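You operate a simulated robot arm through the tools that you are given. There is no shell and no other tool. Be economical: measure what you need, move in short steps, check, and stop when the job is done.

You run a simulated two-armed robot. Do the job below in one go: nothing can be reset, and whatever is moved stays where it is left.

TASK
Carry the three filters to the long bench in the yellow tub.
Fine: Stand them in it first. Carry it in both hands to the free end. Set down upright: teal filter, cream filter, green filter.
Where things are to end (x, y in the base frame): yellow tub within 60 mm of [-1070, -320].

It is judged by the outcome, as a careful person would: the job done as asked, and still so three seconds after it is handed in. It fails if anything else is knocked over, pushed out of place, dropped, spilled or broken.

THE ROBOT
Two 7-joint arms with two-finger parallel grippers on one trunk, on a base that drives. Base frame: it is fixed to the floor where the robot stands at the start and does not move with it; the origin is under the middle of the robot, x ahead of it, y to its left, z up. Lengths are in mm, angles in rad, forces in N, time in s.
The left shoulder is at the start at [70, 133, 1160], the right one opposite. With the tool pointing down near the work surface each hand reaches from about 100 to 640 mm from the robot's upright axis, wherever it stands, measured 20 degrees to its own side. Places, roughly: free end of the long bench [-1100, -300, 800]; inside of the yellow tub [500, -600, 800]. Payload 1.57 kg a hand.
The tool frame of a hand sits at the grasp point between the pads (the TCP): z along the fingers, y along the line on which they close. The tips reach 30 mm beyond it. The gripper opens to 80 mm. The fingers are 17 mm wide and 12 mm thick; the gripper's body (40 by 82 mm) begins 80 mm behind the TCP.
Orientation is that of the tool frame in the base frame, as a unit quaternion [x, y, z, w]. With the fingers straight down and closing along the base's y, the tool's x points along the base's -x, its y along +y and its z along -z.

THE INTERFACE
- The arms move only by the tool nudge_tool. It takes "left_plan", "right_plan" or both (then of equal length, played together; a hand with none holds still); each is a list of rows, each an object of numbers (a shift or turn left out is 0, a gripper value left out holds the last): "wx", "wy", "wz": the turn, a rotation vector about the tool's x, y, z in rad; "x", "y", "z": the shift along the tool's x, y, z in mm; "grip": the finger opening in mm, from 0 to 80. In form: [{"wx": .., "wy": .., "wz": .., "x": .., "y": .., "z": .., "grip": ..}, ...]. A call has 1 to 8 rows; each row shifts and turns the commanded pose from where the row before left it, along the tool's axes as they then stand. Each row takes 0.2 s and may step no farther than 50 mm and 0.15 rad from the row before; otherwise, or with a gripper value out of range, the whole call is refused. Where a pose cannot be reached the arm comes as near as it can. A force on the tool above 50 N (or 10 N above the force at the start of the call, whichever is more), or a blocked arm, ends the call early, and 0.2 s more pass. The fingers move at their own pace (about 153 mm/s each) and stop on an object; they squeeze with about 26 N. The grip force told is the motor's: it shows also when the fingers shut on nothing. Time passes only in rows, and 0.2 s behind the last, so rows that do not move let the fingers close. The reply holds the time, the measured pose of the TCP, the force on the tool along the base axes, the opening and the grip force, in the units named above and with some noise, with the torque about the TCP (base axes, N m) and any sound that the robot's microphone picked up.
- Cameras (640 x 400 px; columns grow to the right, rows downward): "scene" is now at [131.4, -28.2, 1390.5]; the picture's right is [-0.34, -0.94, -0.00], its down [-0.55, 0.20, -0.81] and it looks along [0.77, -0.27, -0.58] (base axes); focal length 214 px, centre (320, 200). "left" rides on the left gripper at [72, 7, -122] in its tool frame; the picture's right is [-0.09, 1.00, 0.00], its down [-0.84, -0.08, -0.54] and it looks along [-0.54, -0.05, 0.84] (tool axes); focal length 238 px, centre (320, 200). "right" rides on the right gripper at [72, -7, -122] in its tool frame; the picture's right is [0.09, 1.00, 0.00], its down [-0.84, 0.08, -0.54] and it looks along [-0.54, 0.05, 0.84] (tool axes); focal length 238 px, centre (320, 200). There is no depth. A picture from a camera that has moved, and an enlarged one, comes with that camera's place and axes in the base frame and with its lens.
- snapshot(camera): a new picture of that camera. No time passes.
- move_column(by): slides the trunk up (or, below 0, down) by that many mm; the arms and the scene camera ride with it, the base frame stays. It gives what a move gives, with no picture.
- steer(legs): drives the robot by 1 to 6 legs, each [ahead, left, turn to the left] in mm, mm and rad, along the robot's own axes; the way and the turn of a leg run together, so that a leg with both is an arc; at most 1500 mm and 3.142 rad a leg. The arms and the cameras ride along, it lands a little off, and it stops where it bumps. It gives what a move gives.
- turn_head(pan, tilt): turns the head with the scene camera to pan (to the left, within 1.501 rad either way) and tilt (down, from -0.506 to 1.204), counted from straight ahead of the robot. It gives what a move gives.
- zoom(camera, box): a new picture of the part [left, top, right, bottom] of that camera's present view, enlarged. No time passes.
- finish_job(): hands the job in; it is judged then, once.

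Work in short steps. Places have to be worked out from the pictures, the camera data and where the tool is seen: move nearer, look again, correct. Check each grasp and each placing, and mend what went wrong. You have 120 turns and 88 pictures in all, those below and enlarged ones among them. Open the grippers and draw the arms clear of the work before you hand the job in, unless the task says otherwise; then end with one line.

The tools are called after "Emit:" as a command line: name --argument value ..., lists and objects as JSON in quotes. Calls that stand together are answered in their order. nudge_tool: Moves the arms, as the interface text tells. Its arguments: {"type":"object","properties":{"left_plan":{"type":"array"},"right_plan":{"type":"array"}},"required":[]} The other tools are called the same way: move_column (by) slides the trunk up or down; steer (legs) drives the base; turn_head (pan, tilt) turns the head that bears the scene camera; snapshot (camera) takes a picture; zoom (camera, box) takes an enlarged picture of a part of a camera's view; finish_job () hands the job in.

At the start:

```text
t: 0.0
left_eef_pos: [443.8, -74.5, 1235.3]
left_orientation: [-0.001, 1.0, 0.0, 0.001]
left_ft_force: [-0.8, -0.6, 0.4]
left_moment: [0.02, 0.02, -0.01]
left_opening: 80.3
left_gripper_force: 0.0
right_eef_pos: [323.3, -452.4, 1059.7]
right_orientation: [0.0, 1.0, 0.0, 0.0]
right_ft_force: [0.9, 0.6, 0.1]
right_moment: [-0.04, 0.0, 0.01]
right_opening: 80.0
right_gripper_force: 0.1
trunk travel left (down, up): [-734.0, 206.0]
robot x, y, heading: [1.9, -2.5, 0.002]
head pan, tilt: [-0.342, 0.621]
```

scene: 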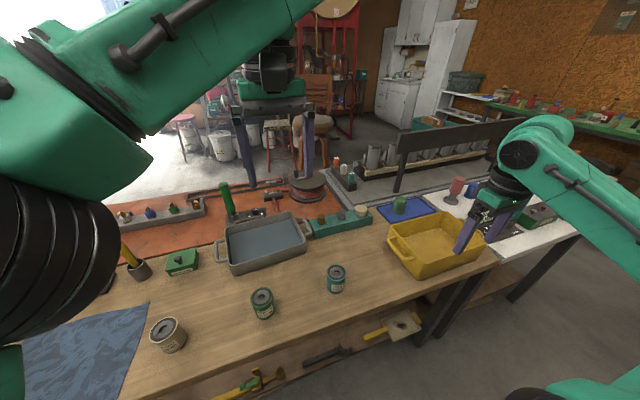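
right: 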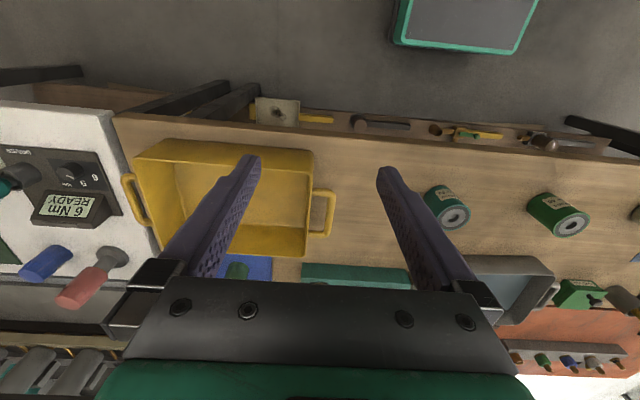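
left: 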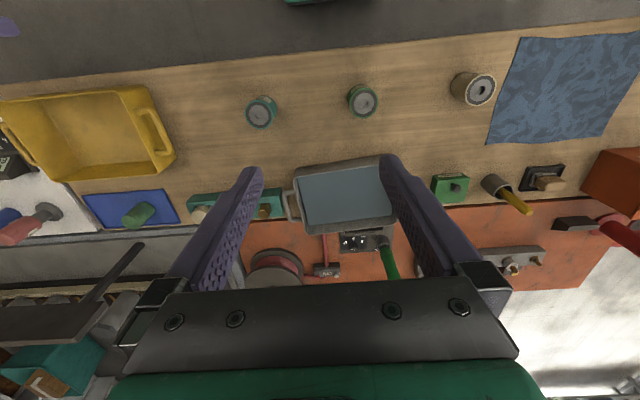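

The three cans stand near x≈480, y≈-200, 20 and 245, and the tub is near (509,-604). I'll look closer at the cans and the tub.

Emit:
zoom --camera "scene" --box '[130, 240, 370, 390]'

Emit:
zoom --camera "scene" --box '[360, 180, 520, 280]'

```text
2.67 times, centred on (250, 315) of scene
camera zoom: at [131.4, -28.2, 1390.5], right [-0.34, -0.94, 0.0], down [-0.55, 0.2, -0.81], along [0.77, -0.27, -0.58], focal length 572 px, centre (507, -107)
```

zoom: 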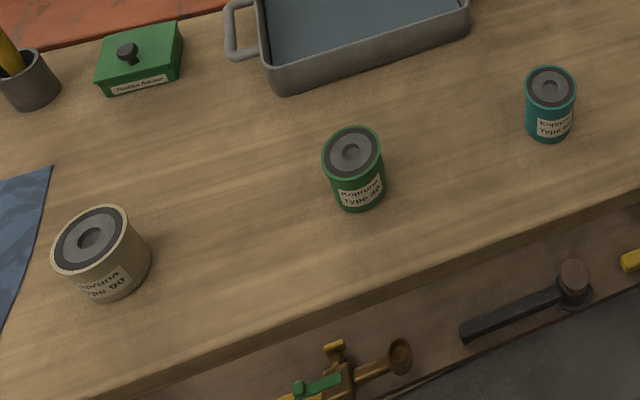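

```text
4.00 times, centred on (440, 230) of scene
camera zoom: at [131.4, -28.2, 1390.5], right [-0.34, -0.94, 0.0], down [-0.55, 0.2, -0.81], along [0.77, -0.27, -0.58], focal length 858 px, centre (-160, 80)
```

zoom: 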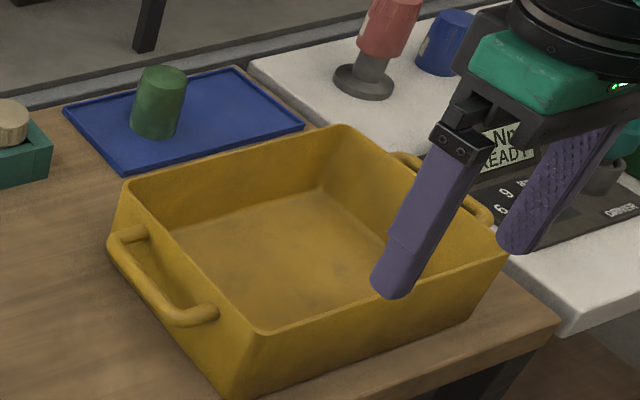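

Filters identified: left-to-right cream, green, teal. I'm moving the left hand above the cream one and the right hand above the teal one, both still high.

Emit:
nudge_tool --left_plan '[{"x": -3.5, "y": 44, "z": 20}, {"x": -3.5, "y": 44, "z": 20}, {"x": -3.5, "y": 44, "z": 20}, {"x": -3.5, "y": 44, "z": 20}, {"x": -3.5, "y": 44, "z": 20}, {"x": -3.5, "y": 44, "z": 20}, {"x": -3.5, "y": 44, "z": 20}, {"z": 50}]' --right_plan '[{"x": -20, "y": 35}, {"x": -20, "y": 35}, {"x": -20, "y": 35}, {"x": -20, "y": 35}, {"x": -20, "y": 35}, {"x": -20, "y": 35}, {"x": -20, "y": 35}, {"x": -10, "y": 9, "z": 20}]'

Emit:
snapshot --camera "left"

Emit:
snapshot --camera "right"

```text
t: 1.8
left_eef_pos: [470.9, 234.6, 1044.5]
left_orientation: [0.001, 1.0, 0.0, 0.0]
left_ft_force: [-0.9, -0.8, -0.7]
left_moment: [0.0, 0.04, -0.01]
left_opening: 80.2
left_gripper_force: 0.0
right_eef_pos: [475.1, -195.9, 1040.2]
right_orientation: [0.001, 1.0, 0.001, 0.0]
right_ft_force: [1.0, 0.4, -0.2]
right_moment: [0.0, 0.02, 0.03]
right_opening: 80.0
right_gripper_force: 0.1
trunk travel left (down, up): [-734.0, 206.0]
robot x, y, heading: [-0.7, -1.6, -0.0]
head pan, tilt: [-0.342, 0.621]
```

```text
82 pictures are left
camera left: at [399.1, 241.3, 1166.8], right [0.09, 1.0, 0.0], down [0.84, -0.08, 0.54], along [0.54, -0.05, -0.84], focal length 238 px, centre (320, 200)
```

left: 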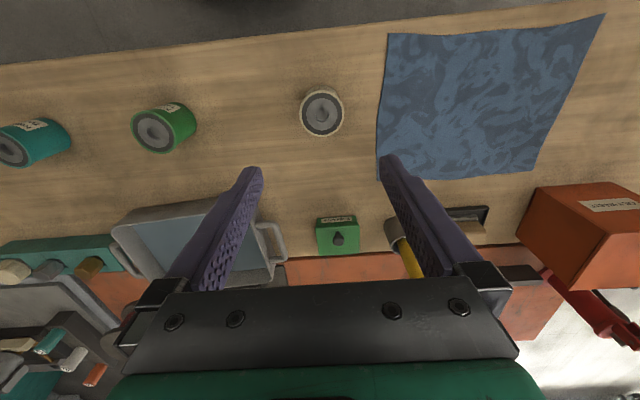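

```text
81 pictures are left
camera right: at [405.4, -203.9, 1161.3], right [-0.09, 1.0, 0.0], down [0.84, 0.08, 0.54], along [0.54, 0.05, -0.84], focal length 238 px, centre (320, 200)
```

right: 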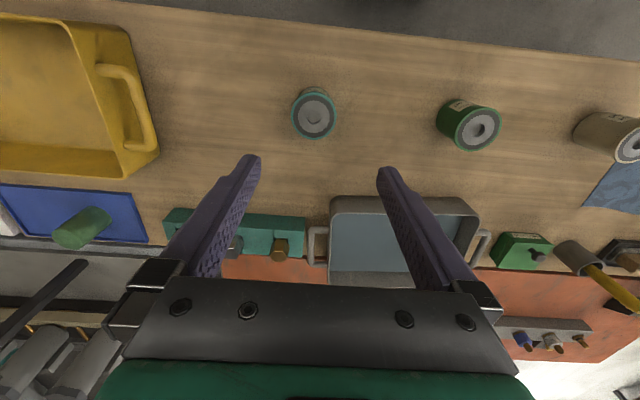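

Cream centre ≈(468,236), teal ≈(473,-206), tops near z≈860. I lower both to z≈920, centred, and look again.

Emit:
nudge_tool --left_plan '[{"x": 1, "y": 1, "z": 42}, {"x": 1, "y": 1, "z": 42}, {"x": 1, "z": 40}]' --right_plan '[{"x": 1, "y": -3, "z": 40}, {"x": 1, "y": -4, "z": 40}, {"y": -3, "z": 40}]'

Emit:
snapshot --camera "left"

Emit:
snapshot --camera "right"

```text
t: 2.6
left_eef_pos: [466.9, 237.3, 919.5]
left_orientation: [0.0, 1.0, 0.001, 0.0]
left_ft_force: [-0.7, 0.5, 0.1]
left_moment: [-0.02, 0.0, 0.02]
left_opening: 79.9
left_gripper_force: 0.0
right_eef_pos: [472.1, -205.9, 916.2]
right_orientation: [0.0, 1.0, -0.001, 0.0]
right_ft_force: [0.2, 0.4, -0.5]
right_moment: [-0.01, -0.01, 0.01]
right_opening: 79.9
right_gripper_force: 0.1
trunk travel left (down, up): [-734.0, 206.0]
robot x, y, heading: [0.4, 1.2, -0.0]
head pan, tilt: [-0.342, 0.621]
```

```text
80 pictures are left
camera left: at [393.6, 243.4, 1041.2], right [0.09, 1.0, 0.0], down [0.84, -0.08, 0.54], along [0.54, -0.05, -0.84], focal length 238 px, centre (320, 200)
```

left: 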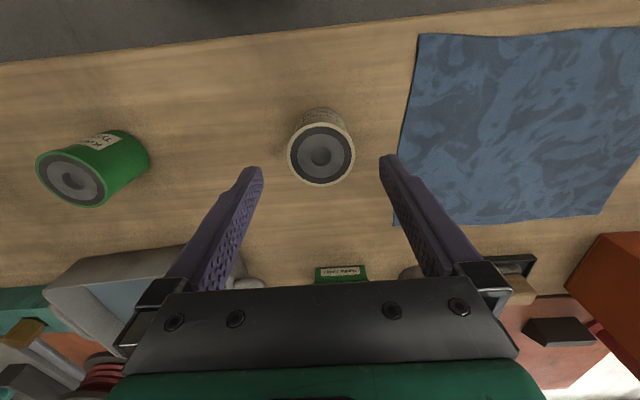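

```text
79 pictures are left
camera right: at [401.5, -213.3, 1039.3], right [-0.09, 1.0, 0.0], down [0.84, 0.08, 0.54], along [0.54, 0.05, -0.84], focal length 238 px, centre (320, 200)
```

right: 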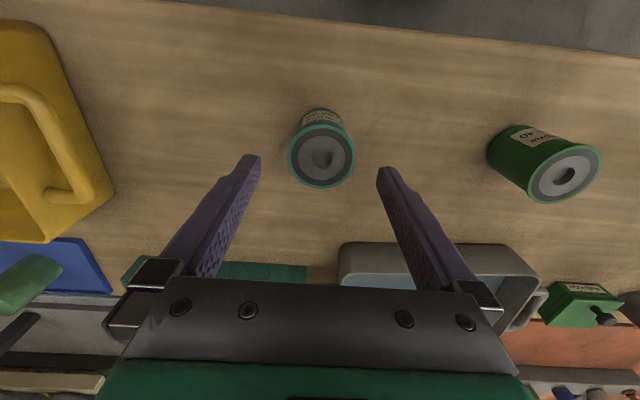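

Triangulating gives tops at z≈850–867, centres (470,237) and (471,-205.5). I descend to z≈845 and close.

Emit:
nudge_tool --left_plan '[{"x": -3, "z": 25}, {"z": 25}, {"z": 24}, {"grip": 30}, {}, {}]' --right_plan '[{"z": 25}, {"z": 25}, {"z": 20}, {"grip": 30}, {}, {}]'

Emit:
snapshot --camera "left"

Emit:
snapshot --camera "right"

```text
t: 4.0
left_eef_pos: [468.7, 234.6, 846.8]
left_orientation: [0.0, 1.0, -0.001, 0.002]
left_ft_force: [1.2, -0.2, 1.5]
left_moment: [-0.07, -0.09, 0.02]
left_opening: 57.1
left_gripper_force: 26.2
right_eef_pos: [471.7, -207.1, 850.2]
right_orientation: [0.0, 1.0, 0.0, 0.0]
right_ft_force: [0.2, 0.4, 1.9]
right_moment: [-0.05, -0.09, 0.03]
right_opening: 56.5
right_gripper_force: 25.7
trunk travel left (down, up): [-734.0, 206.0]
robot x, y, heading: [-2.9, 4.8, -0.0]
head pan, tilt: [-0.342, 0.621]
```

```text
78 pictures are left
camera left: at [396.9, 242.0, 968.4], right [0.09, 1.0, 0.0], down [0.84, -0.08, 0.54], along [0.54, -0.05, -0.84], focal length 238 px, centre (320, 200)
```

left: 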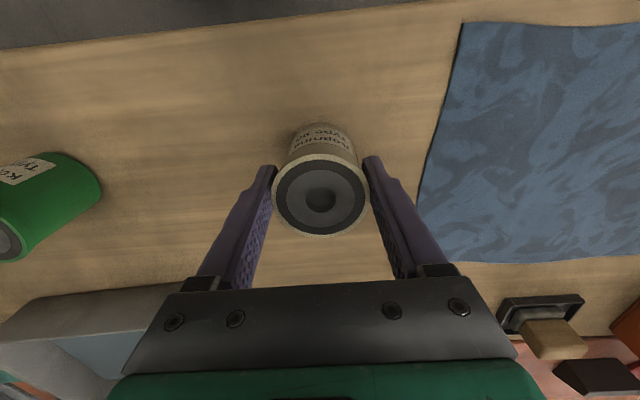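

```text
77 pictures are left
camera right: at [401.3, -214.6, 971.6], right [-0.09, 1.0, 0.0], down [0.84, 0.08, 0.54], along [0.54, 0.05, -0.84], focal length 238 px, centre (320, 200)
```

right: 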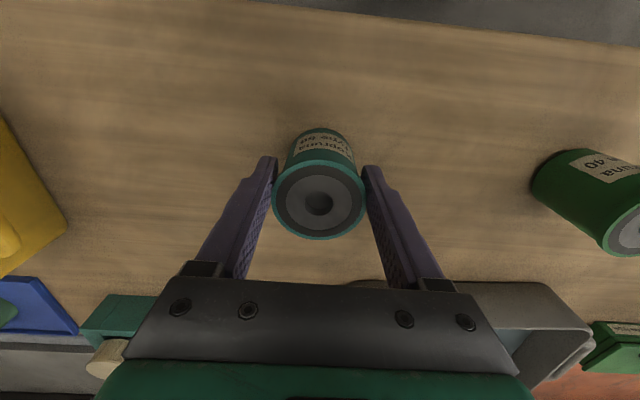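

Both are gripped (57 mm). I lift them about 180 mm.

Emit:
nudge_tool --left_plan '[{"z": -20}, {"z": -40}, {"z": -40}, {"z": -40}, {"z": -40}]' --right_plan '[{"z": -20}, {"z": -40}, {"z": -40}, {"z": -40}, {"z": -40}]'

Emit:
snapshot --camera "scene"

```text
t: 5.2
left_eef_pos: [467.3, 234.4, 1028.5]
left_orientation: [0.0, 1.0, 0.0, 0.001]
left_ft_force: [0.3, 0.1, -0.7]
left_moment: [0.01, 0.01, 0.0]
left_opening: 57.1
left_gripper_force: 26.0
right_eef_pos: [468.1, -208.4, 1030.4]
right_orientation: [0.0, 1.0, 0.0, 0.0]
right_ft_force: [-0.3, 0.3, -0.5]
right_moment: [0.04, -0.02, -0.05]
right_opening: 56.5
right_gripper_force: 26.1
trunk travel left (down, up): [-734.0, 206.0]
robot x, y, heading: [1.1, -1.2, 0.002]
head pan, tilt: [-0.342, 0.621]
```

```text
76 pictures are left
camera scene: at [130.1, -28.0, 1390.5], right [-0.34, -0.94, 0.0], down [-0.55, 0.2, -0.81], along [0.77, -0.27, -0.58], focal length 214 px, centre (320, 200)
```

scene: 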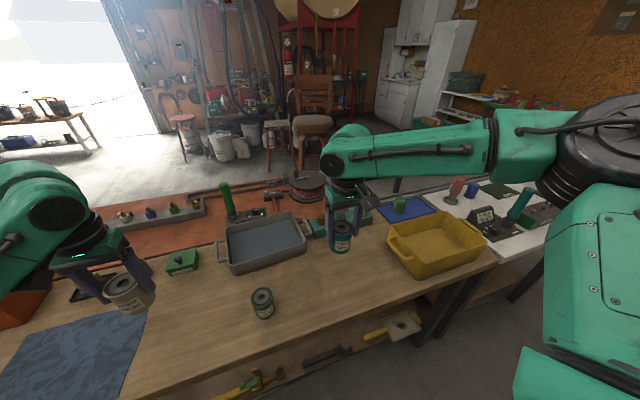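

Both cans are lifted. Now I drive 570 mm to the right, parallel to the bench, to face the tub.

Emit:
steer --legs '[[0, -570, 0]]'

Emit:
snapshot --camera "scene"

Emit:
snapshot --camera "left"

Emit:
snapshot --camera "right"

```text
t: 8.5
left_eef_pos: [469.2, -341.8, 1028.5]
left_orientation: [0.003, 1.0, -0.002, 0.0]
left_ft_force: [0.8, 0.3, -1.1]
left_moment: [-0.02, 0.01, 0.0]
left_opening: 56.9
left_gripper_force: 25.4
right_eef_pos: [465.2, -783.8, 1030.1]
right_orientation: [0.004, 1.0, 0.0, 0.0]
right_ft_force: [-0.4, 0.5, -0.6]
right_moment: [0.02, 0.03, 0.0]
right_opening: 56.4
right_gripper_force: 25.8
trunk travel left (down, up): [-734.0, 206.0]
robot x, y, heading: [-4.0, -575.2, -0.01]
head pan, tilt: [-0.342, 0.621]
```

```text
75 pictures are left
camera scene: at [129.4, -601.5, 1390.4], right [-0.34, -0.94, 0.0], down [-0.55, 0.2, -0.81], along [0.76, -0.28, -0.58], focal length 214 px, centre (320, 200)
```

scene: 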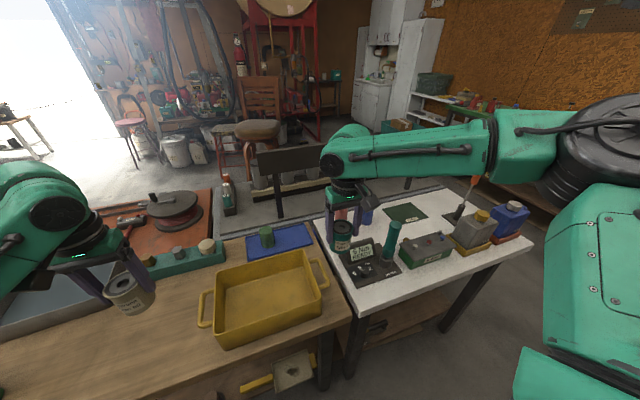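

```text
74 pictures are left
camera left: at [396.7, -334.2, 1149.4], right [0.1, 1.0, 0.0], down [0.84, -0.08, 0.54], along [0.54, -0.06, -0.84], focal length 238 px, centre (320, 200)
```

left: 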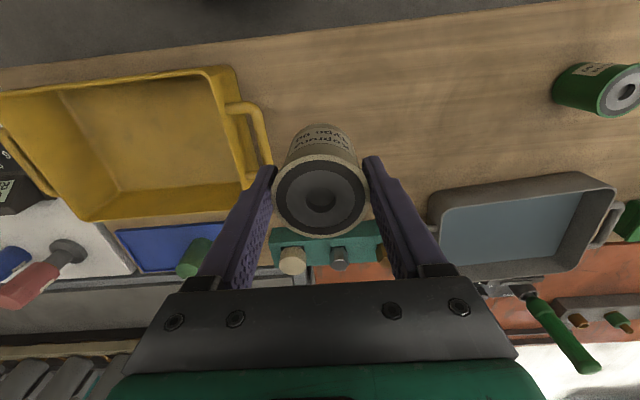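

```text
73 pictures are left
camera right: at [394.8, -790.5, 1151.2], right [-0.09, 1.0, 0.0], down [0.84, 0.07, 0.54], along [0.54, 0.05, -0.84], focal length 238 px, centre (320, 200)
```

right: 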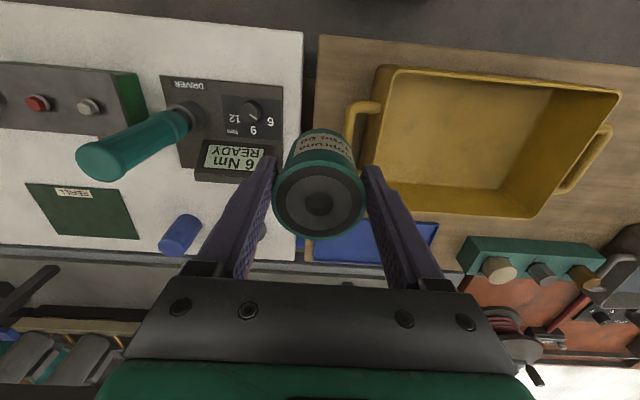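

The tub rim works out at z≈848, x 407..592, y −717..−433 (centre ≈(500,−577)). I place the cream can first: left hand to (535,−510), still high.

Emit:
nudge_tool --left_plan '[{"x": -16.5, "y": -42}, {"x": -16.5, "y": -42}, {"x": -16.5, "y": -42}, {"x": -16.5, "y": -42}, {"z": 40}, {"z": 40}]'

Emit:
snapshot --camera "left"

Emit:
snapshot --camera "scene"

```text
t: 9.9
left_eef_pos: [533.2, -511.6, 947.7]
left_orientation: [0.005, 1.0, 0.0, 0.0]
left_ft_force: [-0.5, -0.2, -1.7]
left_moment: [0.02, 0.01, -0.01]
left_opening: 57.0
left_gripper_force: 26.2
right_eef_pos: [464.9, -784.4, 1030.1]
right_orientation: [0.003, 1.0, 0.0, 0.0]
right_ft_force: [-0.8, -0.1, -0.7]
right_moment: [-0.01, -0.02, 0.03]
right_opening: 56.5
right_gripper_force: 25.9
trunk travel left (down, up): [-734.0, 206.0]
robot x, y, heading: [-0.3, -573.2, -0.012]
head pan, tilt: [-0.342, 0.621]
```

```text
72 pictures are left
camera left: at [461.6, -504.0, 1069.7], right [0.1, 1.0, 0.0], down [0.84, -0.08, 0.54], along [0.54, -0.05, -0.84], focal length 238 px, centre (320, 200)
```

left: 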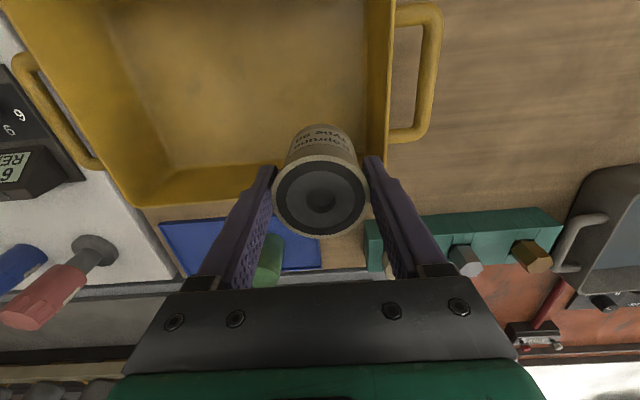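

```text
71 pictures are left
camera scene: at [129.9, -602.0, 1390.4], right [-0.34, -0.94, 0.0], down [-0.55, 0.2, -0.81], along [0.76, -0.28, -0.58], focal length 214 px, centre (320, 200)
```

scene: 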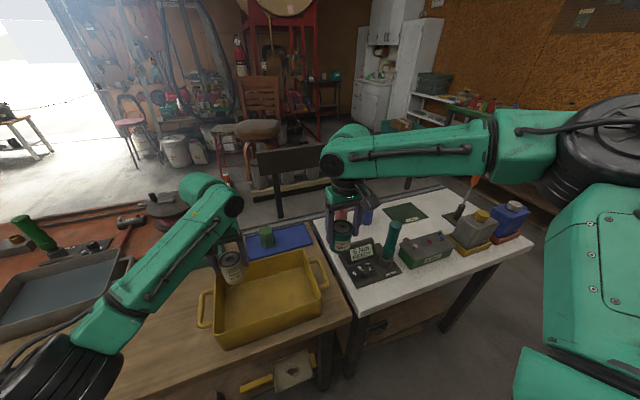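

The tub floor spans y −691..−461. I shift 5 mm inward and lower the cream can to just above the floor (it was picked at TCP z 847).

Emit:
nudge_tool --left_plan '[{"y": -5, "z": 40}, {"z": 35}, {"z": 15}, {}]'

```text
t: 10.9
left_eef_pos: [533.2, -514.8, 857.1]
left_orientation: [0.003, 1.0, -0.001, 0.0]
left_ft_force: [0.1, 0.2, -1.2]
left_moment: [0.0, -0.01, 0.0]
left_opening: 56.8
left_gripper_force: 25.7
right_eef_pos: [464.2, -783.4, 1030.4]
right_orientation: [0.004, 1.0, 0.0, 0.0]
right_ft_force: [0.0, 0.9, -1.0]
right_moment: [0.0, 0.03, -0.01]
right_opening: 56.6
right_gripper_force: 26.2
trunk travel left (down, up): [-734.0, 206.0]
robot x, y, heading: [-1.7, -575.9, -0.01]
head pan, tilt: [-0.342, 0.621]
```

No contact yet at 857; I lower a few more mm, watching the force.

Emit:
nudge_tool --left_plan '[{"z": 3}, {"z": 2}, {}]'

```text
t: 11.7
left_eef_pos: [533.3, -516.0, 853.0]
left_orientation: [0.003, 1.0, -0.001, -0.001]
left_ft_force: [-0.4, 0.5, 0.2]
left_moment: [-0.04, -0.01, -0.01]
left_opening: 56.9
left_gripper_force: 25.8
right_eef_pos: [465.0, -784.3, 1030.1]
right_orientation: [0.003, 1.0, 0.001, 0.0]
right_ft_force: [-0.2, -0.5, -1.6]
right_moment: [0.0, 0.01, -0.02]
right_opening: 56.7
right_gripper_force: 26.1
trunk travel left (down, up): [-734.0, 206.0]
robot x, y, heading: [-2.9, -573.3, -0.008]
head pan, tilt: [-0.342, 0.621]
```

The vertical load seems to be easing; two more single-mm steps to confirm contact.

Emit:
nudge_tool --left_plan '[{"z": 1}, {"z": 1}, {}]'

```text
t: 12.5
left_eef_pos: [532.3, -515.8, 850.3]
left_orientation: [0.003, 1.0, -0.001, 0.0]
left_ft_force: [0.3, 0.2, -0.1]
left_moment: [0.0, 0.03, -0.01]
left_opening: 56.8
left_gripper_force: 25.9
right_eef_pos: [465.1, -783.7, 1030.6]
right_orientation: [0.004, 1.0, 0.0, 0.001]
right_ft_force: [-0.6, 0.0, -1.3]
right_moment: [0.0, 0.03, 0.0]
right_opening: 56.1
right_gripper_force: 26.8
trunk travel left (down, up): [-734.0, 206.0]
robot x, y, heading: [-0.5, -575.2, -0.007]
head pan, tilt: [-0.342, 0.621]
```

Emit:
nudge_tool --left_plan '[{"z": 1.5}, {}, {}]'

Emit:
snapshot --camera "left"

```text
t: 13.3
left_eef_pos: [532.5, -516.1, 850.6]
left_orientation: [0.004, 1.0, -0.001, 0.001]
left_ft_force: [2.5, 1.3, 8.4]
left_moment: [-0.12, -0.05, 0.06]
left_opening: 56.9
left_gripper_force: 25.0
right_eef_pos: [464.7, -784.6, 1030.4]
right_orientation: [0.003, 1.0, 0.0, 0.0]
right_ft_force: [-0.5, 0.0, -1.4]
right_moment: [0.03, 0.0, -0.02]
right_opening: 56.4
right_gripper_force: 26.1
trunk travel left (down, up): [-734.0, 206.0]
robot x, y, heading: [-3.7, -574.6, -0.007]
head pan, tilt: [-0.342, 0.621]
```

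```text
70 pictures are left
camera left: at [461.0, -508.2, 972.1], right [0.1, 1.0, 0.0], down [0.83, -0.08, 0.55], along [0.54, -0.05, -0.84], focal length 238 px, centre (320, 200)
```

left: 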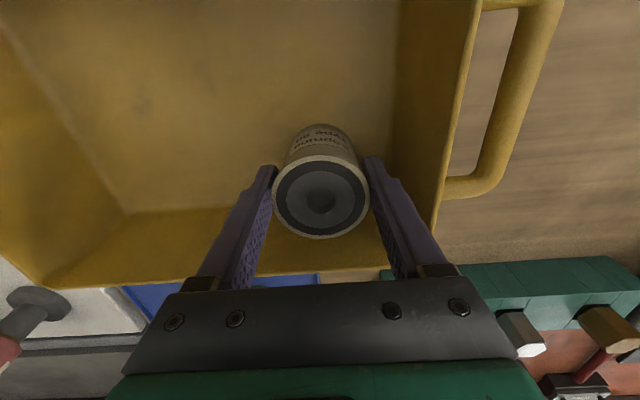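

Contact on the tub floor (8 N). I open to 67 mm, then rise straight up and withdraw left.

Emit:
nudge_tool --left_plan '[{"grip": 67}, {}, {"z": -20}, {"z": -45}, {"z": -45}, {"z": -45}, {"z": -45}]'

Emit:
nudge_tool --left_plan '[{"y": 45}, {"y": 45}, {"y": 45}, {"y": 45, "grip": 80}]' --right_plan '[{"x": -17.5, "y": 36}, {"x": -17.5, "y": 36}, {"x": -17.5, "y": 36}, {"x": -17.5, "y": 33}]'

Emit:
snapshot --camera "right"

```text
t: 14.9
left_eef_pos: [532.3, -515.2, 1049.2]
left_orientation: [0.003, 1.0, 0.0, 0.001]
left_ft_force: [-0.8, 0.2, 0.7]
left_moment: [0.0, 0.0, 0.02]
left_opening: 67.1
left_gripper_force: 0.0
right_eef_pos: [464.3, -784.3, 1030.9]
right_orientation: [0.004, 1.0, 0.001, 0.0]
right_ft_force: [-0.2, -0.3, -0.8]
right_moment: [0.04, 0.01, -0.03]
right_opening: 56.1
right_gripper_force: 26.3
trunk travel left (down, up): [-734.0, 206.0]
robot x, y, heading: [-3.3, -575.7, -0.007]
head pan, tilt: [-0.342, 0.621]
```

```text
t: 15.9
left_eef_pos: [533.3, -331.6, 1050.1]
left_orientation: [0.004, 1.0, -0.002, 0.0]
left_ft_force: [0.3, 0.2, 0.1]
left_moment: [-0.04, -0.02, 0.0]
left_opening: 79.9
left_gripper_force: 0.1
right_eef_pos: [490.6, -683.6, 1029.4]
right_orientation: [0.005, 1.0, 0.0, 0.001]
right_ft_force: [0.9, -0.1, 0.3]
right_moment: [-0.04, -0.01, -0.01]
right_opening: 56.3
right_gripper_force: 25.7
right hand out of reach, approached as far as the arm can: row 3, 4
trunk travel left (down, up): [-734.0, 206.0]
robot x, y, heading: [-0.5, -574.8, -0.005]
head pan, tilt: [-0.342, 0.621]
```

```text
69 pictures are left
camera right: at [420.1, -690.1, 1150.8], right [-0.08, 1.0, 0.0], down [0.84, 0.07, 0.54], along [0.54, 0.04, -0.84], focal length 238 px, centre (320, 200)
```

right: 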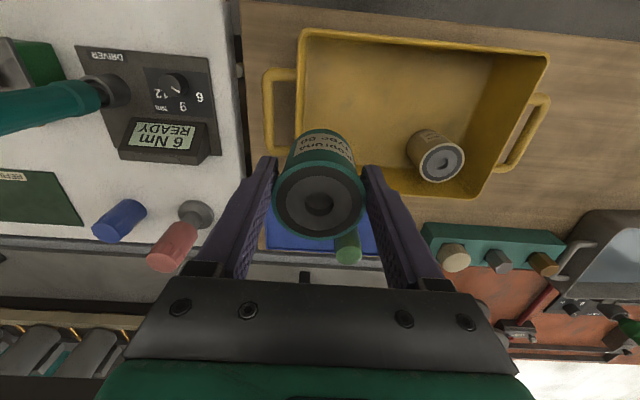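

The right hand stopped short at (491,−684), with little cross-body reach left. I send a null row to see where it settles, then shift the base to suit.

Emit:
nudge_tool --right_plan '[{}]'

```text
t: 16.3
left_eef_pos: [534.6, -333.1, 1049.4]
left_orientation: [0.004, 1.0, -0.001, 0.001]
left_ft_force: [-0.1, 0.4, 0.9]
left_moment: [-0.02, 0.03, -0.01]
left_opening: 80.1
left_gripper_force: 0.1
right_eef_pos: [492.6, -686.1, 1028.3]
right_orientation: [0.004, 1.0, 0.001, 0.0]
right_ft_force: [0.3, 0.5, -1.3]
right_moment: [-0.02, -0.01, -0.02]
right_opening: 56.3
right_gripper_force: 25.8
trunk travel left (down, up): [-734.0, 206.0]
robot x, y, heading: [-0.0, -571.8, -0.004]
head pan, tilt: [-0.342, 0.621]
```

The command has settled there. I drive the base 60 mm left, so that the target lies more on the right hand's own side.

Emit:
steer --legs '[[30, 60, 0]]'

Emit:
nudge_tool --right_plan '[{"x": -7}, {"x": -7}]'

```text
t: 17.3
left_eef_pos: [564.4, -278.3, 1052.0]
left_orientation: [0.003, 1.0, 0.001, 0.002]
left_ft_force: [0.1, -0.1, 0.5]
left_moment: [0.02, -0.02, 0.02]
left_opening: 80.2
left_gripper_force: 0.0
right_eef_pos: [520.4, -631.1, 1028.5]
right_orientation: [0.003, 1.0, 0.002, 0.0]
right_ft_force: [-0.5, 0.0, -0.6]
right_moment: [0.01, -0.01, 0.0]
right_opening: 56.3
right_gripper_force: 25.9
trunk travel left (down, up): [-734.0, 206.0]
robot x, y, heading: [27.7, -512.2, -0.009]
head pan, tilt: [-0.342, 0.621]
```

```text
t: 17.9
left_eef_pos: [565.4, -276.7, 1049.8]
left_orientation: [0.003, 1.0, 0.0, 0.001]
left_ft_force: [0.4, 0.6, -0.8]
left_moment: [0.01, 0.0, -0.01]
left_opening: 79.9
left_gripper_force: 0.0
right_eef_pos: [528.3, -634.8, 1028.6]
right_orientation: [0.005, 1.0, 0.001, 0.002]
right_ft_force: [-0.1, -1.1, -1.8]
right_moment: [0.03, 0.03, 0.0]
right_opening: 56.4
right_gripper_force: 25.9
right hand out of reach, approached as far as the arm can: row 1, 2
trunk travel left (down, up): [-734.0, 206.0]
robot x, y, heading: [25.7, -512.2, -0.008]
head pan, tilt: [-0.342, 0.621]
```

The right hand is now at (528,−635), close enough to target. I lower the teal can toward the floor (picked at TCP z 850, so the floor is at ≈853).

Emit:
nudge_tool --right_plan '[{"z": 45}, {"z": 45}, {"z": 40}]'

Emit:
snapshot --camera "right"

```text
t: 18.7
left_eef_pos: [564.7, -275.6, 1048.9]
left_orientation: [0.004, 1.0, 0.0, 0.001]
left_ft_force: [-0.2, 0.3, 0.9]
left_moment: [0.01, -0.02, 0.02]
left_opening: 80.2
left_gripper_force: 0.0
right_eef_pos: [510.2, -652.0, 906.9]
right_orientation: [0.004, 1.0, 0.002, 0.001]
right_ft_force: [-0.5, 0.0, -1.2]
right_moment: [0.05, 0.0, -0.02]
right_opening: 56.3
right_gripper_force: 25.7
right hand out of reach, approached as far as the arm can: row 1, 2, 3
trunk travel left (down, up): [-734.0, 206.0]
robot x, y, heading: [28.2, -512.9, -0.011]
head pan, tilt: [-0.342, 0.621]
```

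```text
68 pictures are left
camera right: at [440.3, -658.4, 1028.1], right [-0.08, 1.0, 0.0], down [0.84, 0.07, 0.54], along [0.54, 0.05, -0.84], focal length 238 px, centre (320, 200)
```

right: 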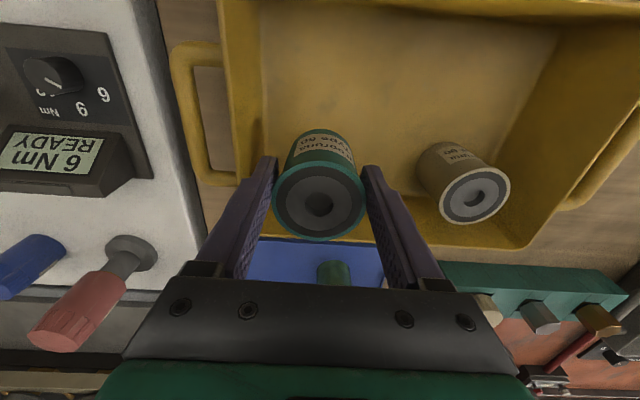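

Going down draws the right arm back (510,−652). I drive the base 35 ahead and 20 left to compensate; bench clearance ahead is ample.

Emit:
steer --legs '[[35, 20, 0]]'

Emit:
nudge_tool --right_plan '[{"z": 20}, {"z": 20}]'

```text
t: 19.6
left_eef_pos: [595.5, -258.2, 1052.1]
left_orientation: [0.004, 1.0, 0.001, 0.004]
left_ft_force: [-0.6, 0.5, 0.1]
left_moment: [0.0, -0.02, 0.01]
left_opening: 79.9
left_gripper_force: 0.0
right_eef_pos: [541.0, -634.6, 908.5]
right_orientation: [0.004, 1.0, 0.002, 0.003]
right_ft_force: [-0.6, 0.3, -1.4]
right_moment: [0.0, -0.04, -0.02]
right_opening: 56.4
right_gripper_force: 25.6
trunk travel left (down, up): [-734.0, 206.0]
robot x, y, heading: [60.5, -497.0, -0.008]
head pan, tilt: [-0.342, 0.621]
```

```text
t: 20.1
left_eef_pos: [598.9, -255.8, 1050.2]
left_orientation: [0.004, 1.0, 0.0, 0.001]
left_ft_force: [0.2, -0.4, -0.7]
left_moment: [0.0, -0.01, -0.02]
left_opening: 80.3
left_gripper_force: 0.0
right_eef_pos: [533.0, -643.5, 875.7]
right_orientation: [0.004, 1.0, 0.001, 0.001]
right_ft_force: [0.0, 0.6, -1.9]
right_moment: [0.0, 0.02, 0.0]
right_opening: 56.2
right_gripper_force: 25.7
right hand out of reach, approached as far as the arm can: row 1, 2
trunk travel left (down, up): [-734.0, 206.0]
robot x, y, heading: [62.4, -491.8, -0.014]
head pan, tilt: [-0.342, 0.621]
```

At (533,−643.5,876). I continue down to about 854, letting it come back slightly.

Emit:
nudge_tool --right_plan '[{"z": 10, "x": 4}, {"z": 9, "x": 4}, {}]'

```text
t: 20.9
left_eef_pos: [599.7, -255.4, 1049.6]
left_orientation: [0.005, 1.0, 0.0, 0.0]
left_ft_force: [-0.1, -0.4, 0.2]
left_moment: [0.03, -0.03, 0.0]
left_opening: 80.0
left_gripper_force: 0.1
right_eef_pos: [521.1, -644.4, 856.7]
right_orientation: [0.004, 1.0, 0.001, 0.002]
right_ft_force: [0.4, -0.1, -1.1]
right_moment: [-0.01, 0.02, 0.01]
right_opening: 56.5
right_gripper_force: 25.4
right hand out of reach, approached as far as the arm can: row 1
trunk travel left (down, up): [-734.0, 206.0]
robot x, y, heading: [63.9, -496.3, -0.007]
head pan, tilt: [-0.342, 0.621]
```

Now slow steps until it touches.

Emit:
nudge_tool --right_plan '[{"z": 1.5}, {"z": 1.5}, {}]'

```text
t: 21.8
left_eef_pos: [598.4, -256.6, 1049.0]
left_orientation: [0.004, 1.0, 0.0, 0.001]
left_ft_force: [0.3, 0.2, -0.6]
left_moment: [0.0, -0.02, 0.03]
left_opening: 80.0
left_gripper_force: 0.2
right_eef_pos: [521.5, -644.4, 858.0]
right_orientation: [0.004, 1.0, 0.002, 0.001]
right_ft_force: [-0.3, -0.4, -1.2]
right_moment: [0.01, 0.04, 0.0]
right_opening: 56.3
right_gripper_force: 25.7
right hand out of reach, approached as far as the arm can: row 2
trunk travel left (down, up): [-734.0, 206.0]
robot x, y, heading: [62.4, -495.0, -0.011]
head pan, tilt: [-0.342, 0.621]
```

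Emit:
nudge_tool --right_plan '[{"x": 4, "z": 2}, {"x": 3, "z": 2}, {}]'

```text
t: 22.6
left_eef_pos: [598.1, -255.7, 1049.3]
left_orientation: [0.004, 1.0, -0.001, 0.001]
left_ft_force: [0.8, 0.7, 0.6]
left_moment: [-0.04, -0.02, -0.01]
left_opening: 80.1
left_gripper_force: 0.1
right_eef_pos: [514.1, -643.4, 854.8]
right_orientation: [0.004, 1.0, 0.002, 0.002]
right_ft_force: [0.5, 0.4, 4.0]
right_moment: [-0.12, -0.12, 0.03]
right_opening: 56.1
right_gripper_force: 26.1
trunk travel left (down, up): [-734.0, 206.0]
robot x, y, heading: [59.8, -496.7, -0.005]
head pan, tilt: [-0.342, 0.621]
```

Contact felt (≈5 N change). Release and rise.

Emit:
nudge_tool --right_plan '[{"grip": 67}, {}, {"z": -20}, {"z": -45}, {"z": -45}, {"z": -45}, {"z": -45}]'

Emit:
snapshot --camera "right"

Emit:
snapshot --camera "scene"

```text
t: 24.1
left_eef_pos: [598.8, -256.2, 1049.4]
left_orientation: [0.005, 1.0, -0.001, 0.002]
left_ft_force: [-0.7, 0.2, 0.1]
left_moment: [-0.01, -0.03, 0.0]
left_opening: 80.1
left_gripper_force: 0.1
right_eef_pos: [513.3, -645.3, 1053.8]
right_orientation: [0.004, 1.0, 0.001, 0.001]
right_ft_force: [-0.2, -0.4, -0.9]
right_moment: [-0.02, -0.02, -0.03]
right_opening: 67.2
right_gripper_force: 0.0
trunk travel left (down, up): [-734.0, 206.0]
robot x, y, heading: [61.7, -496.1, -0.01]
head pan, tilt: [-0.342, 0.621]
```

```text
67 pictures are left
camera right: at [442.1, -652.3, 1176.1], right [-0.08, 1.0, 0.0], down [0.84, 0.07, 0.54], along [0.54, 0.05, -0.84], focal length 238 px, centre (320, 200)
```

right: 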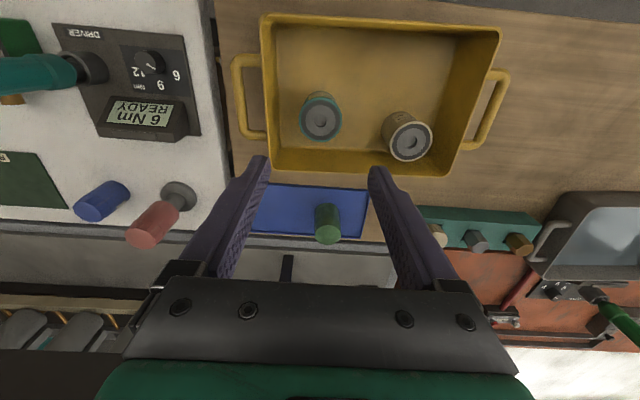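

```text
66 pictures are left
camera scene: at [192.2, -523.9, 1390.6], right [-0.34, -0.94, 0.0], down [-0.55, 0.2, -0.81], along [0.76, -0.28, -0.58], focal length 214 px, centre (320, 200)
```

scene: 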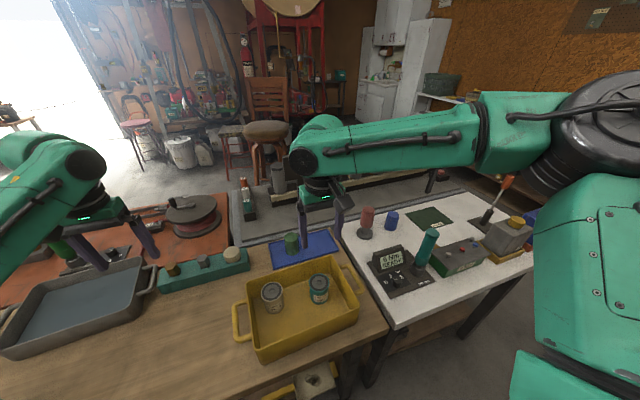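

Both cans stand in the tub. I drive back left for the green can with the left hand (green ≈(475,20)).

Emit:
steer --legs '[[-60, 275, 0]]'

Emit:
nudge_tool --left_plan '[{"x": 30}, {"x": 30}, {"z": 40}]'

Emit:
snapshot --camera "left"

```text
t: 26.1
left_eef_pos: [543.5, 17.1, 1049.0]
left_orientation: [0.008, 1.0, 0.0, 0.0]
left_ft_force: [0.8, 0.3, 0.6]
left_moment: [0.0, 0.0, -0.01]
left_opening: 79.8
left_gripper_force: 0.1
right_eef_pos: [456.2, -372.2, 1053.9]
right_orientation: [0.007, 1.0, 0.002, 0.002]
right_ft_force: [0.2, -0.4, -0.3]
right_moment: [0.01, 0.03, 0.0]
right_opening: 67.1
right_gripper_force: 0.0
trunk travel left (down, up): [-734.0, 206.0]
robot x, y, heading: [4.7, -220.7, -0.013]
head pan, tilt: [-0.342, 0.621]
```

```text
t: 26.9
left_eef_pos: [483.3, 20.0, 1008.3]
left_orientation: [0.008, 1.0, -0.001, 0.0]
left_ft_force: [0.7, 0.6, 0.3]
left_moment: [-0.02, 0.04, -0.01]
left_opening: 80.0
left_gripper_force: 0.1
right_eef_pos: [456.7, -370.6, 1052.7]
right_orientation: [0.007, 1.0, 0.0, 0.0]
right_ft_force: [-0.4, 0.6, -0.6]
right_moment: [0.02, 0.03, 0.0]
right_opening: 66.8
right_gripper_force: 0.1
trunk travel left (down, up): [-734.0, 206.0]
robot x, y, heading: [1.9, -220.4, -0.018]
head pan, tilt: [-0.342, 0.621]
```

```text
65 pictures are left
camera left: at [412.3, 27.8, 1130.2], right [0.11, 0.99, 0.0], down [0.84, -0.09, 0.54], along [0.54, -0.06, -0.84], focal length 238 px, centre (320, 200)
```

left: 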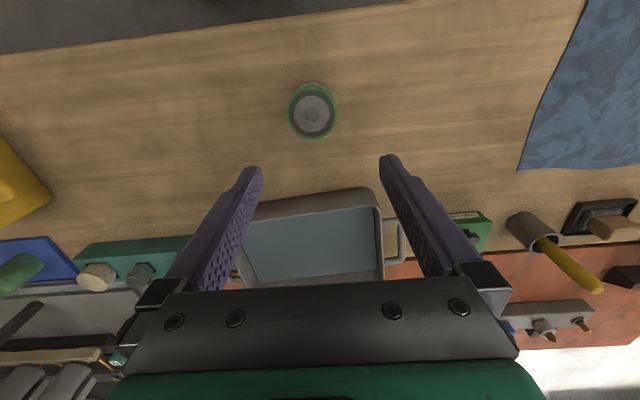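

Green top centre ≈(473,13). I lower to z≈905 and check.

Emit:
nudge_tool --left_plan '[{"x": 5, "y": -3.5, "z": 35}, {"x": 5, "y": -3.5, "z": 35}, {"z": 33}]'

Emit:
snapshot --camera "left"

```text
t: 27.7
left_eef_pos: [475.7, 14.0, 907.6]
left_orientation: [0.007, 1.0, -0.001, 0.001]
left_ft_force: [0.2, -0.2, -0.6]
left_moment: [-0.01, -0.04, -0.02]
left_opening: 79.9
left_gripper_force: 0.1
right_eef_pos: [456.4, -370.6, 1053.8]
right_orientation: [0.007, 1.0, 0.001, 0.001]
right_ft_force: [-0.9, -0.7, 0.3]
right_moment: [0.02, 0.0, 0.0]
right_opening: 67.1
right_gripper_force: 0.0
trunk travel left (down, up): [-734.0, 206.0]
robot x, y, heading: [-0.3, -219.5, -0.017]
head pan, tilt: [-0.342, 0.621]
```

```text
64 pictures are left
camera left: at [403.1, 21.5, 1028.7], right [0.11, 0.99, 0.0], down [0.83, -0.09, 0.54], along [0.54, -0.06, -0.84], focal length 238 px, centre (320, 200)
```

left: 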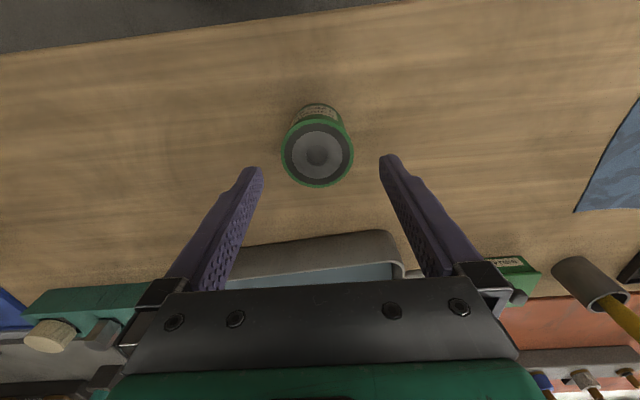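

Well centred. I descend to z≈850, close, and lift.

Emit:
nudge_tool --left_plan '[{"x": 3, "y": -1.5, "z": 30}, {"z": 27}, {"grip": 30}, {}, {}, {"z": -20}, {"z": -45}, {"z": -45}]'

Emit:
snapshot --camera "left"

```text
t: 29.5
left_eef_pos: [470.8, 11.2, 960.5]
left_orientation: [0.006, 1.0, 0.0, 0.001]
left_ft_force: [0.2, -0.3, -1.2]
left_moment: [-0.01, 0.02, 0.02]
left_opening: 56.7
left_gripper_force: 26.1
right_eef_pos: [454.6, -371.4, 1054.3]
right_orientation: [0.007, 1.0, 0.002, 0.001]
right_ft_force: [0.2, -0.7, -0.5]
right_moment: [-0.01, -0.02, 0.03]
right_opening: 67.0
right_gripper_force: 0.1
trunk travel left (down, up): [-734.0, 206.0]
robot x, y, heading: [5.4, -218.0, -0.015]
head pan, tilt: [-0.342, 0.621]
```

```text
63 pictures are left
camera left: at [399.0, 20.6, 1081.2], right [0.11, 0.99, 0.0], down [0.84, -0.09, 0.54], along [0.54, -0.06, -0.84], focal length 238 px, centre (320, 200)
```

left: 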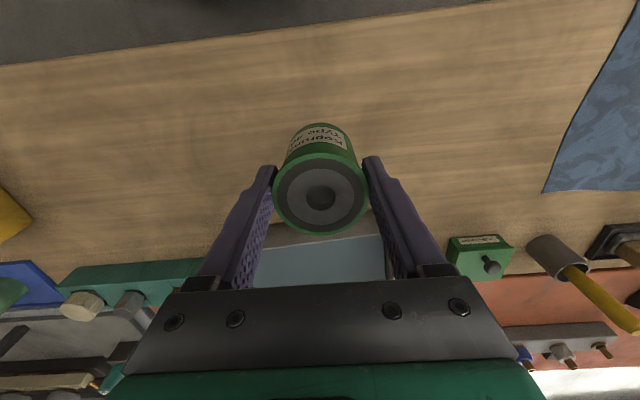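

Green is held. I raise it and drive 430 mm right, correcting the heading.

Emit:
nudge_tool --left_plan '[{"z": -40}, {"z": -30}]'

Emit:
steer --legs '[[0, -430, 0.015]]'

Emit:
nudge_tool --left_plan '[{"x": 4, "y": -40}, {"x": 4, "y": -40}, {"x": 4, "y": -40}, {"x": 4, "y": -35}, {}]'

Emit:
snapshot --camera "left"

```text
t: 30.1
left_eef_pos: [469.3, 10.2, 1031.6]
left_orientation: [0.007, 1.0, -0.001, 0.0]
left_ft_force: [0.7, 0.5, -0.9]
left_moment: [-0.01, 0.01, 0.0]
left_opening: 56.8
left_gripper_force: 25.9
right_eef_pos: [455.8, -372.6, 1054.2]
right_orientation: [0.007, 1.0, 0.002, 0.0]
right_ft_force: [0.0, 0.3, 0.3]
right_moment: [-0.02, 0.02, -0.01]
right_opening: 66.6
right_gripper_force: 0.1
trunk travel left (down, up): [-734.0, 206.0]
robot x, y, heading: [5.5, -215.1, -0.012]
head pan, tilt: [-0.342, 0.621]
```

```text
t: 32.8
left_eef_pos: [463.9, -411.8, 1029.8]
left_orientation: [-0.002, 1.0, -0.001, 0.001]
left_ft_force: [0.5, -0.4, -0.6]
left_moment: [-0.01, 0.0, 0.02]
left_opening: 56.9
left_gripper_force: 25.9
right_eef_pos: [455.9, -793.8, 1053.7]
right_orientation: [-0.001, 1.0, 0.001, 0.001]
right_ft_force: [-0.5, -0.5, 0.7]
right_moment: [0.0, 0.01, 0.04]
right_opening: 66.9
right_gripper_force: 0.1
trunk travel left (down, up): [-734.0, 206.0]
robot x, y, heading: [6.3, -647.8, 0.001]
head pan, tilt: [-0.342, 0.621]
```

```text
t: 34.0
left_eef_pos: [447.0, -565.7, 1031.9]
left_orientation: [-0.001, 1.0, -0.001, 0.001]
left_ft_force: [-0.9, 0.6, -0.1]
left_moment: [-0.01, 0.02, -0.01]
left_opening: 56.7
left_gripper_force: 26.2
right_eef_pos: [455.3, -794.3, 1054.1]
right_orientation: [-0.001, 1.0, 0.001, 0.0]
right_ft_force: [-0.6, 0.9, 0.5]
right_moment: [-0.03, 0.01, 0.0]
right_opening: 67.1
right_gripper_force: 0.1
trunk travel left (down, up): [-734.0, 206.0]
robot x, y, heading: [4.6, -654.2, 0.008]
head pan, tilt: [-0.342, 0.621]
```

```text
62 pictures are left
camera left: at [375.5, -559.9, 1153.2], right [0.09, 1.0, 0.0], down [0.84, -0.07, 0.54], along [0.54, -0.05, -0.84], focal length 238 px, centre (320, 200)
```

left: 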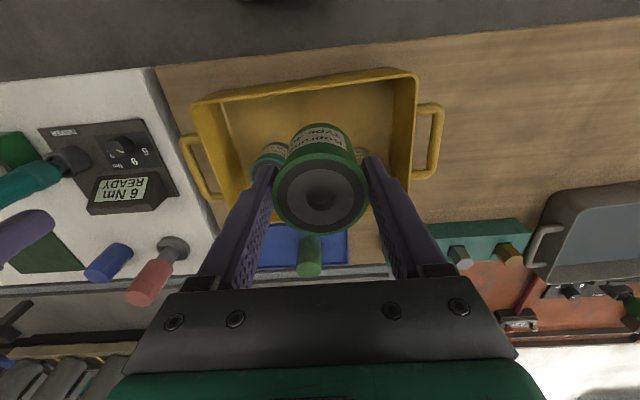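

Teal and cream are visible behind. I aim for (465,−576), which clears both, and descend to just above the floor.

Emit:
nudge_tool --left_plan '[{"x": -18, "y": -10}, {"z": 45}, {"z": 45}, {"z": 30}, {}]'

Emit:
snapshot --camera "left"

```text
t: 35.1
left_eef_pos: [465.1, -576.6, 910.1]
left_orientation: [-0.001, 1.0, -0.001, 0.0]
left_ft_force: [-0.1, 0.1, -1.2]
left_moment: [-0.03, -0.01, -0.01]
left_opening: 56.7
left_gripper_force: 26.0
right_eef_pos: [455.4, -793.8, 1054.5]
right_orientation: [-0.002, 1.0, 0.001, 0.001]
right_ft_force: [0.2, -0.4, 0.1]
right_moment: [0.01, 0.02, -0.01]
right_opening: 67.0
right_gripper_force: 0.1
trunk travel left (down, up): [-734.0, 206.0]
robot x, y, heading: [5.1, -651.6, 0.003]
head pan, tilt: [-0.342, 0.621]
```

```text
61 pictures are left
camera left: at [393.1, -570.2, 1031.0], right [0.09, 1.0, 0.0], down [0.84, -0.07, 0.54], along [0.54, -0.05, -0.84], focal length 238 px, centre (320, 200)
```

left: 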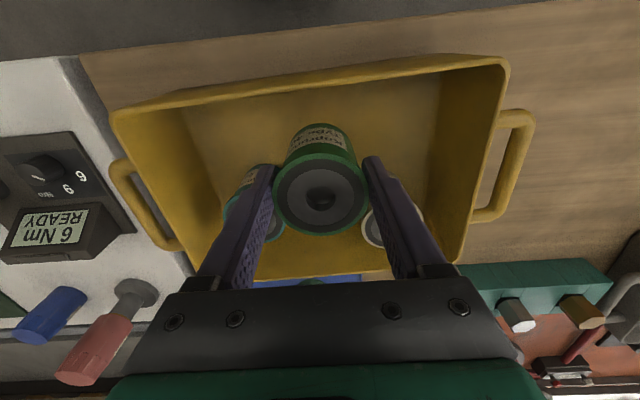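

Clearances look fine. I lower to near contact.

Emit:
nudge_tool --left_plan '[{"z": 30}, {"z": 20}, {"z": 3}, {}]'

Emit:
nudge_tool --left_plan '[{"z": 1.5}, {"z": 1}, {}]'

```text
t: 36.1
left_eef_pos: [467.4, -578.6, 857.1]
left_orientation: [-0.001, 1.0, 0.0, 0.0]
left_ft_force: [-0.3, 0.3, -1.3]
left_moment: [0.0, 0.0, -0.01]
left_opening: 56.9
left_gripper_force: 26.2
right_eef_pos: [456.4, -793.9, 1054.1]
right_orientation: [-0.002, 1.0, 0.001, 0.001]
right_ft_force: [0.5, 0.3, 0.1]
right_moment: [0.04, 0.02, 0.03]
right_opening: 67.3
right_gripper_force: 0.1
trunk travel left (down, up): [-734.0, 206.0]
robot x, y, heading: [2.5, -649.4, 0.005]
head pan, tilt: [-0.342, 0.621]
```

```text
t: 37.0
left_eef_pos: [467.5, -579.8, 853.0]
left_orientation: [-0.001, 1.0, 0.0, 0.001]
left_ft_force: [0.1, -0.5, -0.4]
left_moment: [0.0, 0.01, -0.01]
left_opening: 56.3
left_gripper_force: 25.7
right_eef_pos: [455.7, -793.9, 1054.0]
right_orientation: [-0.002, 1.0, 0.002, 0.001]
right_ft_force: [0.6, 0.3, 0.6]
right_moment: [0.0, 0.02, 0.0]
right_opening: 67.0
right_gripper_force: 0.1
trunk travel left (down, up): [-734.0, 206.0]
robot x, y, heading: [1.4, -648.9, -0.003]
head pan, tilt: [-0.342, 0.621]
```

Nearly down; a little further.

Emit:
nudge_tool --left_plan '[{"z": 1.5}, {}, {}]'

```text
t: 37.8
left_eef_pos: [466.9, -578.6, 854.2]
left_orientation: [-0.002, 1.0, -0.002, 0.001]
left_ft_force: [1.3, 0.8, 4.1]
left_moment: [-0.02, -0.02, 0.0]
left_opening: 56.7
left_gripper_force: 25.8
right_eef_pos: [455.1, -795.7, 1054.6]
right_orientation: [-0.001, 1.0, 0.002, 0.0]
right_ft_force: [0.2, -0.8, -0.3]
right_moment: [-0.04, 0.0, -0.01]
right_opening: 67.1
right_gripper_force: 0.1
trunk travel left (down, up): [-734.0, 206.0]
robot x, y, heading: [3.5, -649.2, 0.001]
head pan, tilt: [-0.342, 0.621]
```

Contact. Release to 65 mm and rise clear.

Emit:
nudge_tool --left_plan '[{"grip": 65}, {}, {"z": -20}, {"z": -45}, {"z": -45}, {"z": -45}, {"z": -20}]'

Emit:
nudge_tool --left_plan '[{"y": 45}, {"y": 45}, {"y": 45}, {"y": 25}]'

Emit:
snapshot --camera "left"

Emit:
snapshot --camera "scene"

```text
t: 39.4
left_eef_pos: [466.3, -577.2, 1030.2]
left_orientation: [-0.002, 1.0, -0.001, 0.001]
left_ft_force: [-0.7, 0.2, -0.4]
left_moment: [0.03, 0.0, 0.0]
left_opening: 64.7
left_gripper_force: 0.0
right_eef_pos: [455.6, -795.3, 1053.5]
right_orientation: [-0.001, 1.0, 0.002, 0.001]
right_ft_force: [0.8, 0.5, -0.6]
right_moment: [-0.04, 0.01, 0.03]
right_opening: 67.0
right_gripper_force: 0.2
trunk travel left (down, up): [-734.0, 206.0]
robot x, y, heading: [6.0, -652.2, 0.002]
head pan, tilt: [-0.342, 0.621]
```

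```text
t: 40.4
left_eef_pos: [466.1, -418.5, 1028.1]
left_orientation: [-0.001, 1.0, -0.001, 0.001]
left_ft_force: [-0.2, -0.2, 0.3]
left_moment: [0.01, 0.0, -0.03]
left_opening: 65.0
left_gripper_force: 0.1
right_eef_pos: [455.8, -794.0, 1054.1]
right_orientation: [-0.001, 1.0, 0.001, 0.001]
right_ft_force: [-0.1, 0.7, -0.7]
right_moment: [-0.01, -0.03, -0.01]
right_opening: 66.9
right_gripper_force: 0.1
trunk travel left (down, up): [-734.0, 206.0]
robot x, y, heading: [5.7, -652.1, 0.002]
head pan, tilt: [-0.342, 0.621]
```

```text
60 pictures are left
camera left: at [395.4, -410.5, 1148.6], right [0.09, 1.0, 0.0], down [0.84, -0.07, 0.54], along [0.54, -0.05, -0.84], focal length 238 px, centre (320, 200)
```

left: 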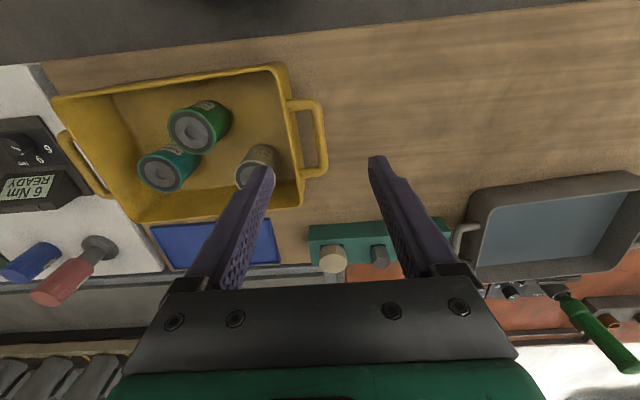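

```text
59 pictures are left
camera scene: at [133.8, -676.0, 1390.5], right [-0.33, -0.94, 0.0], down [-0.55, 0.19, -0.81], along [0.77, -0.27, -0.58], focal length 214 px, centre (320, 200)
```

scene: 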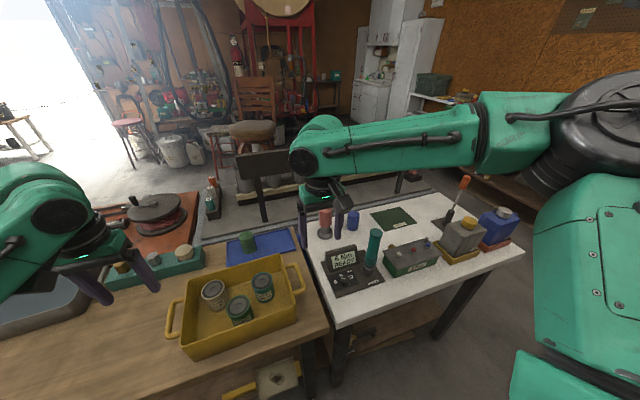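

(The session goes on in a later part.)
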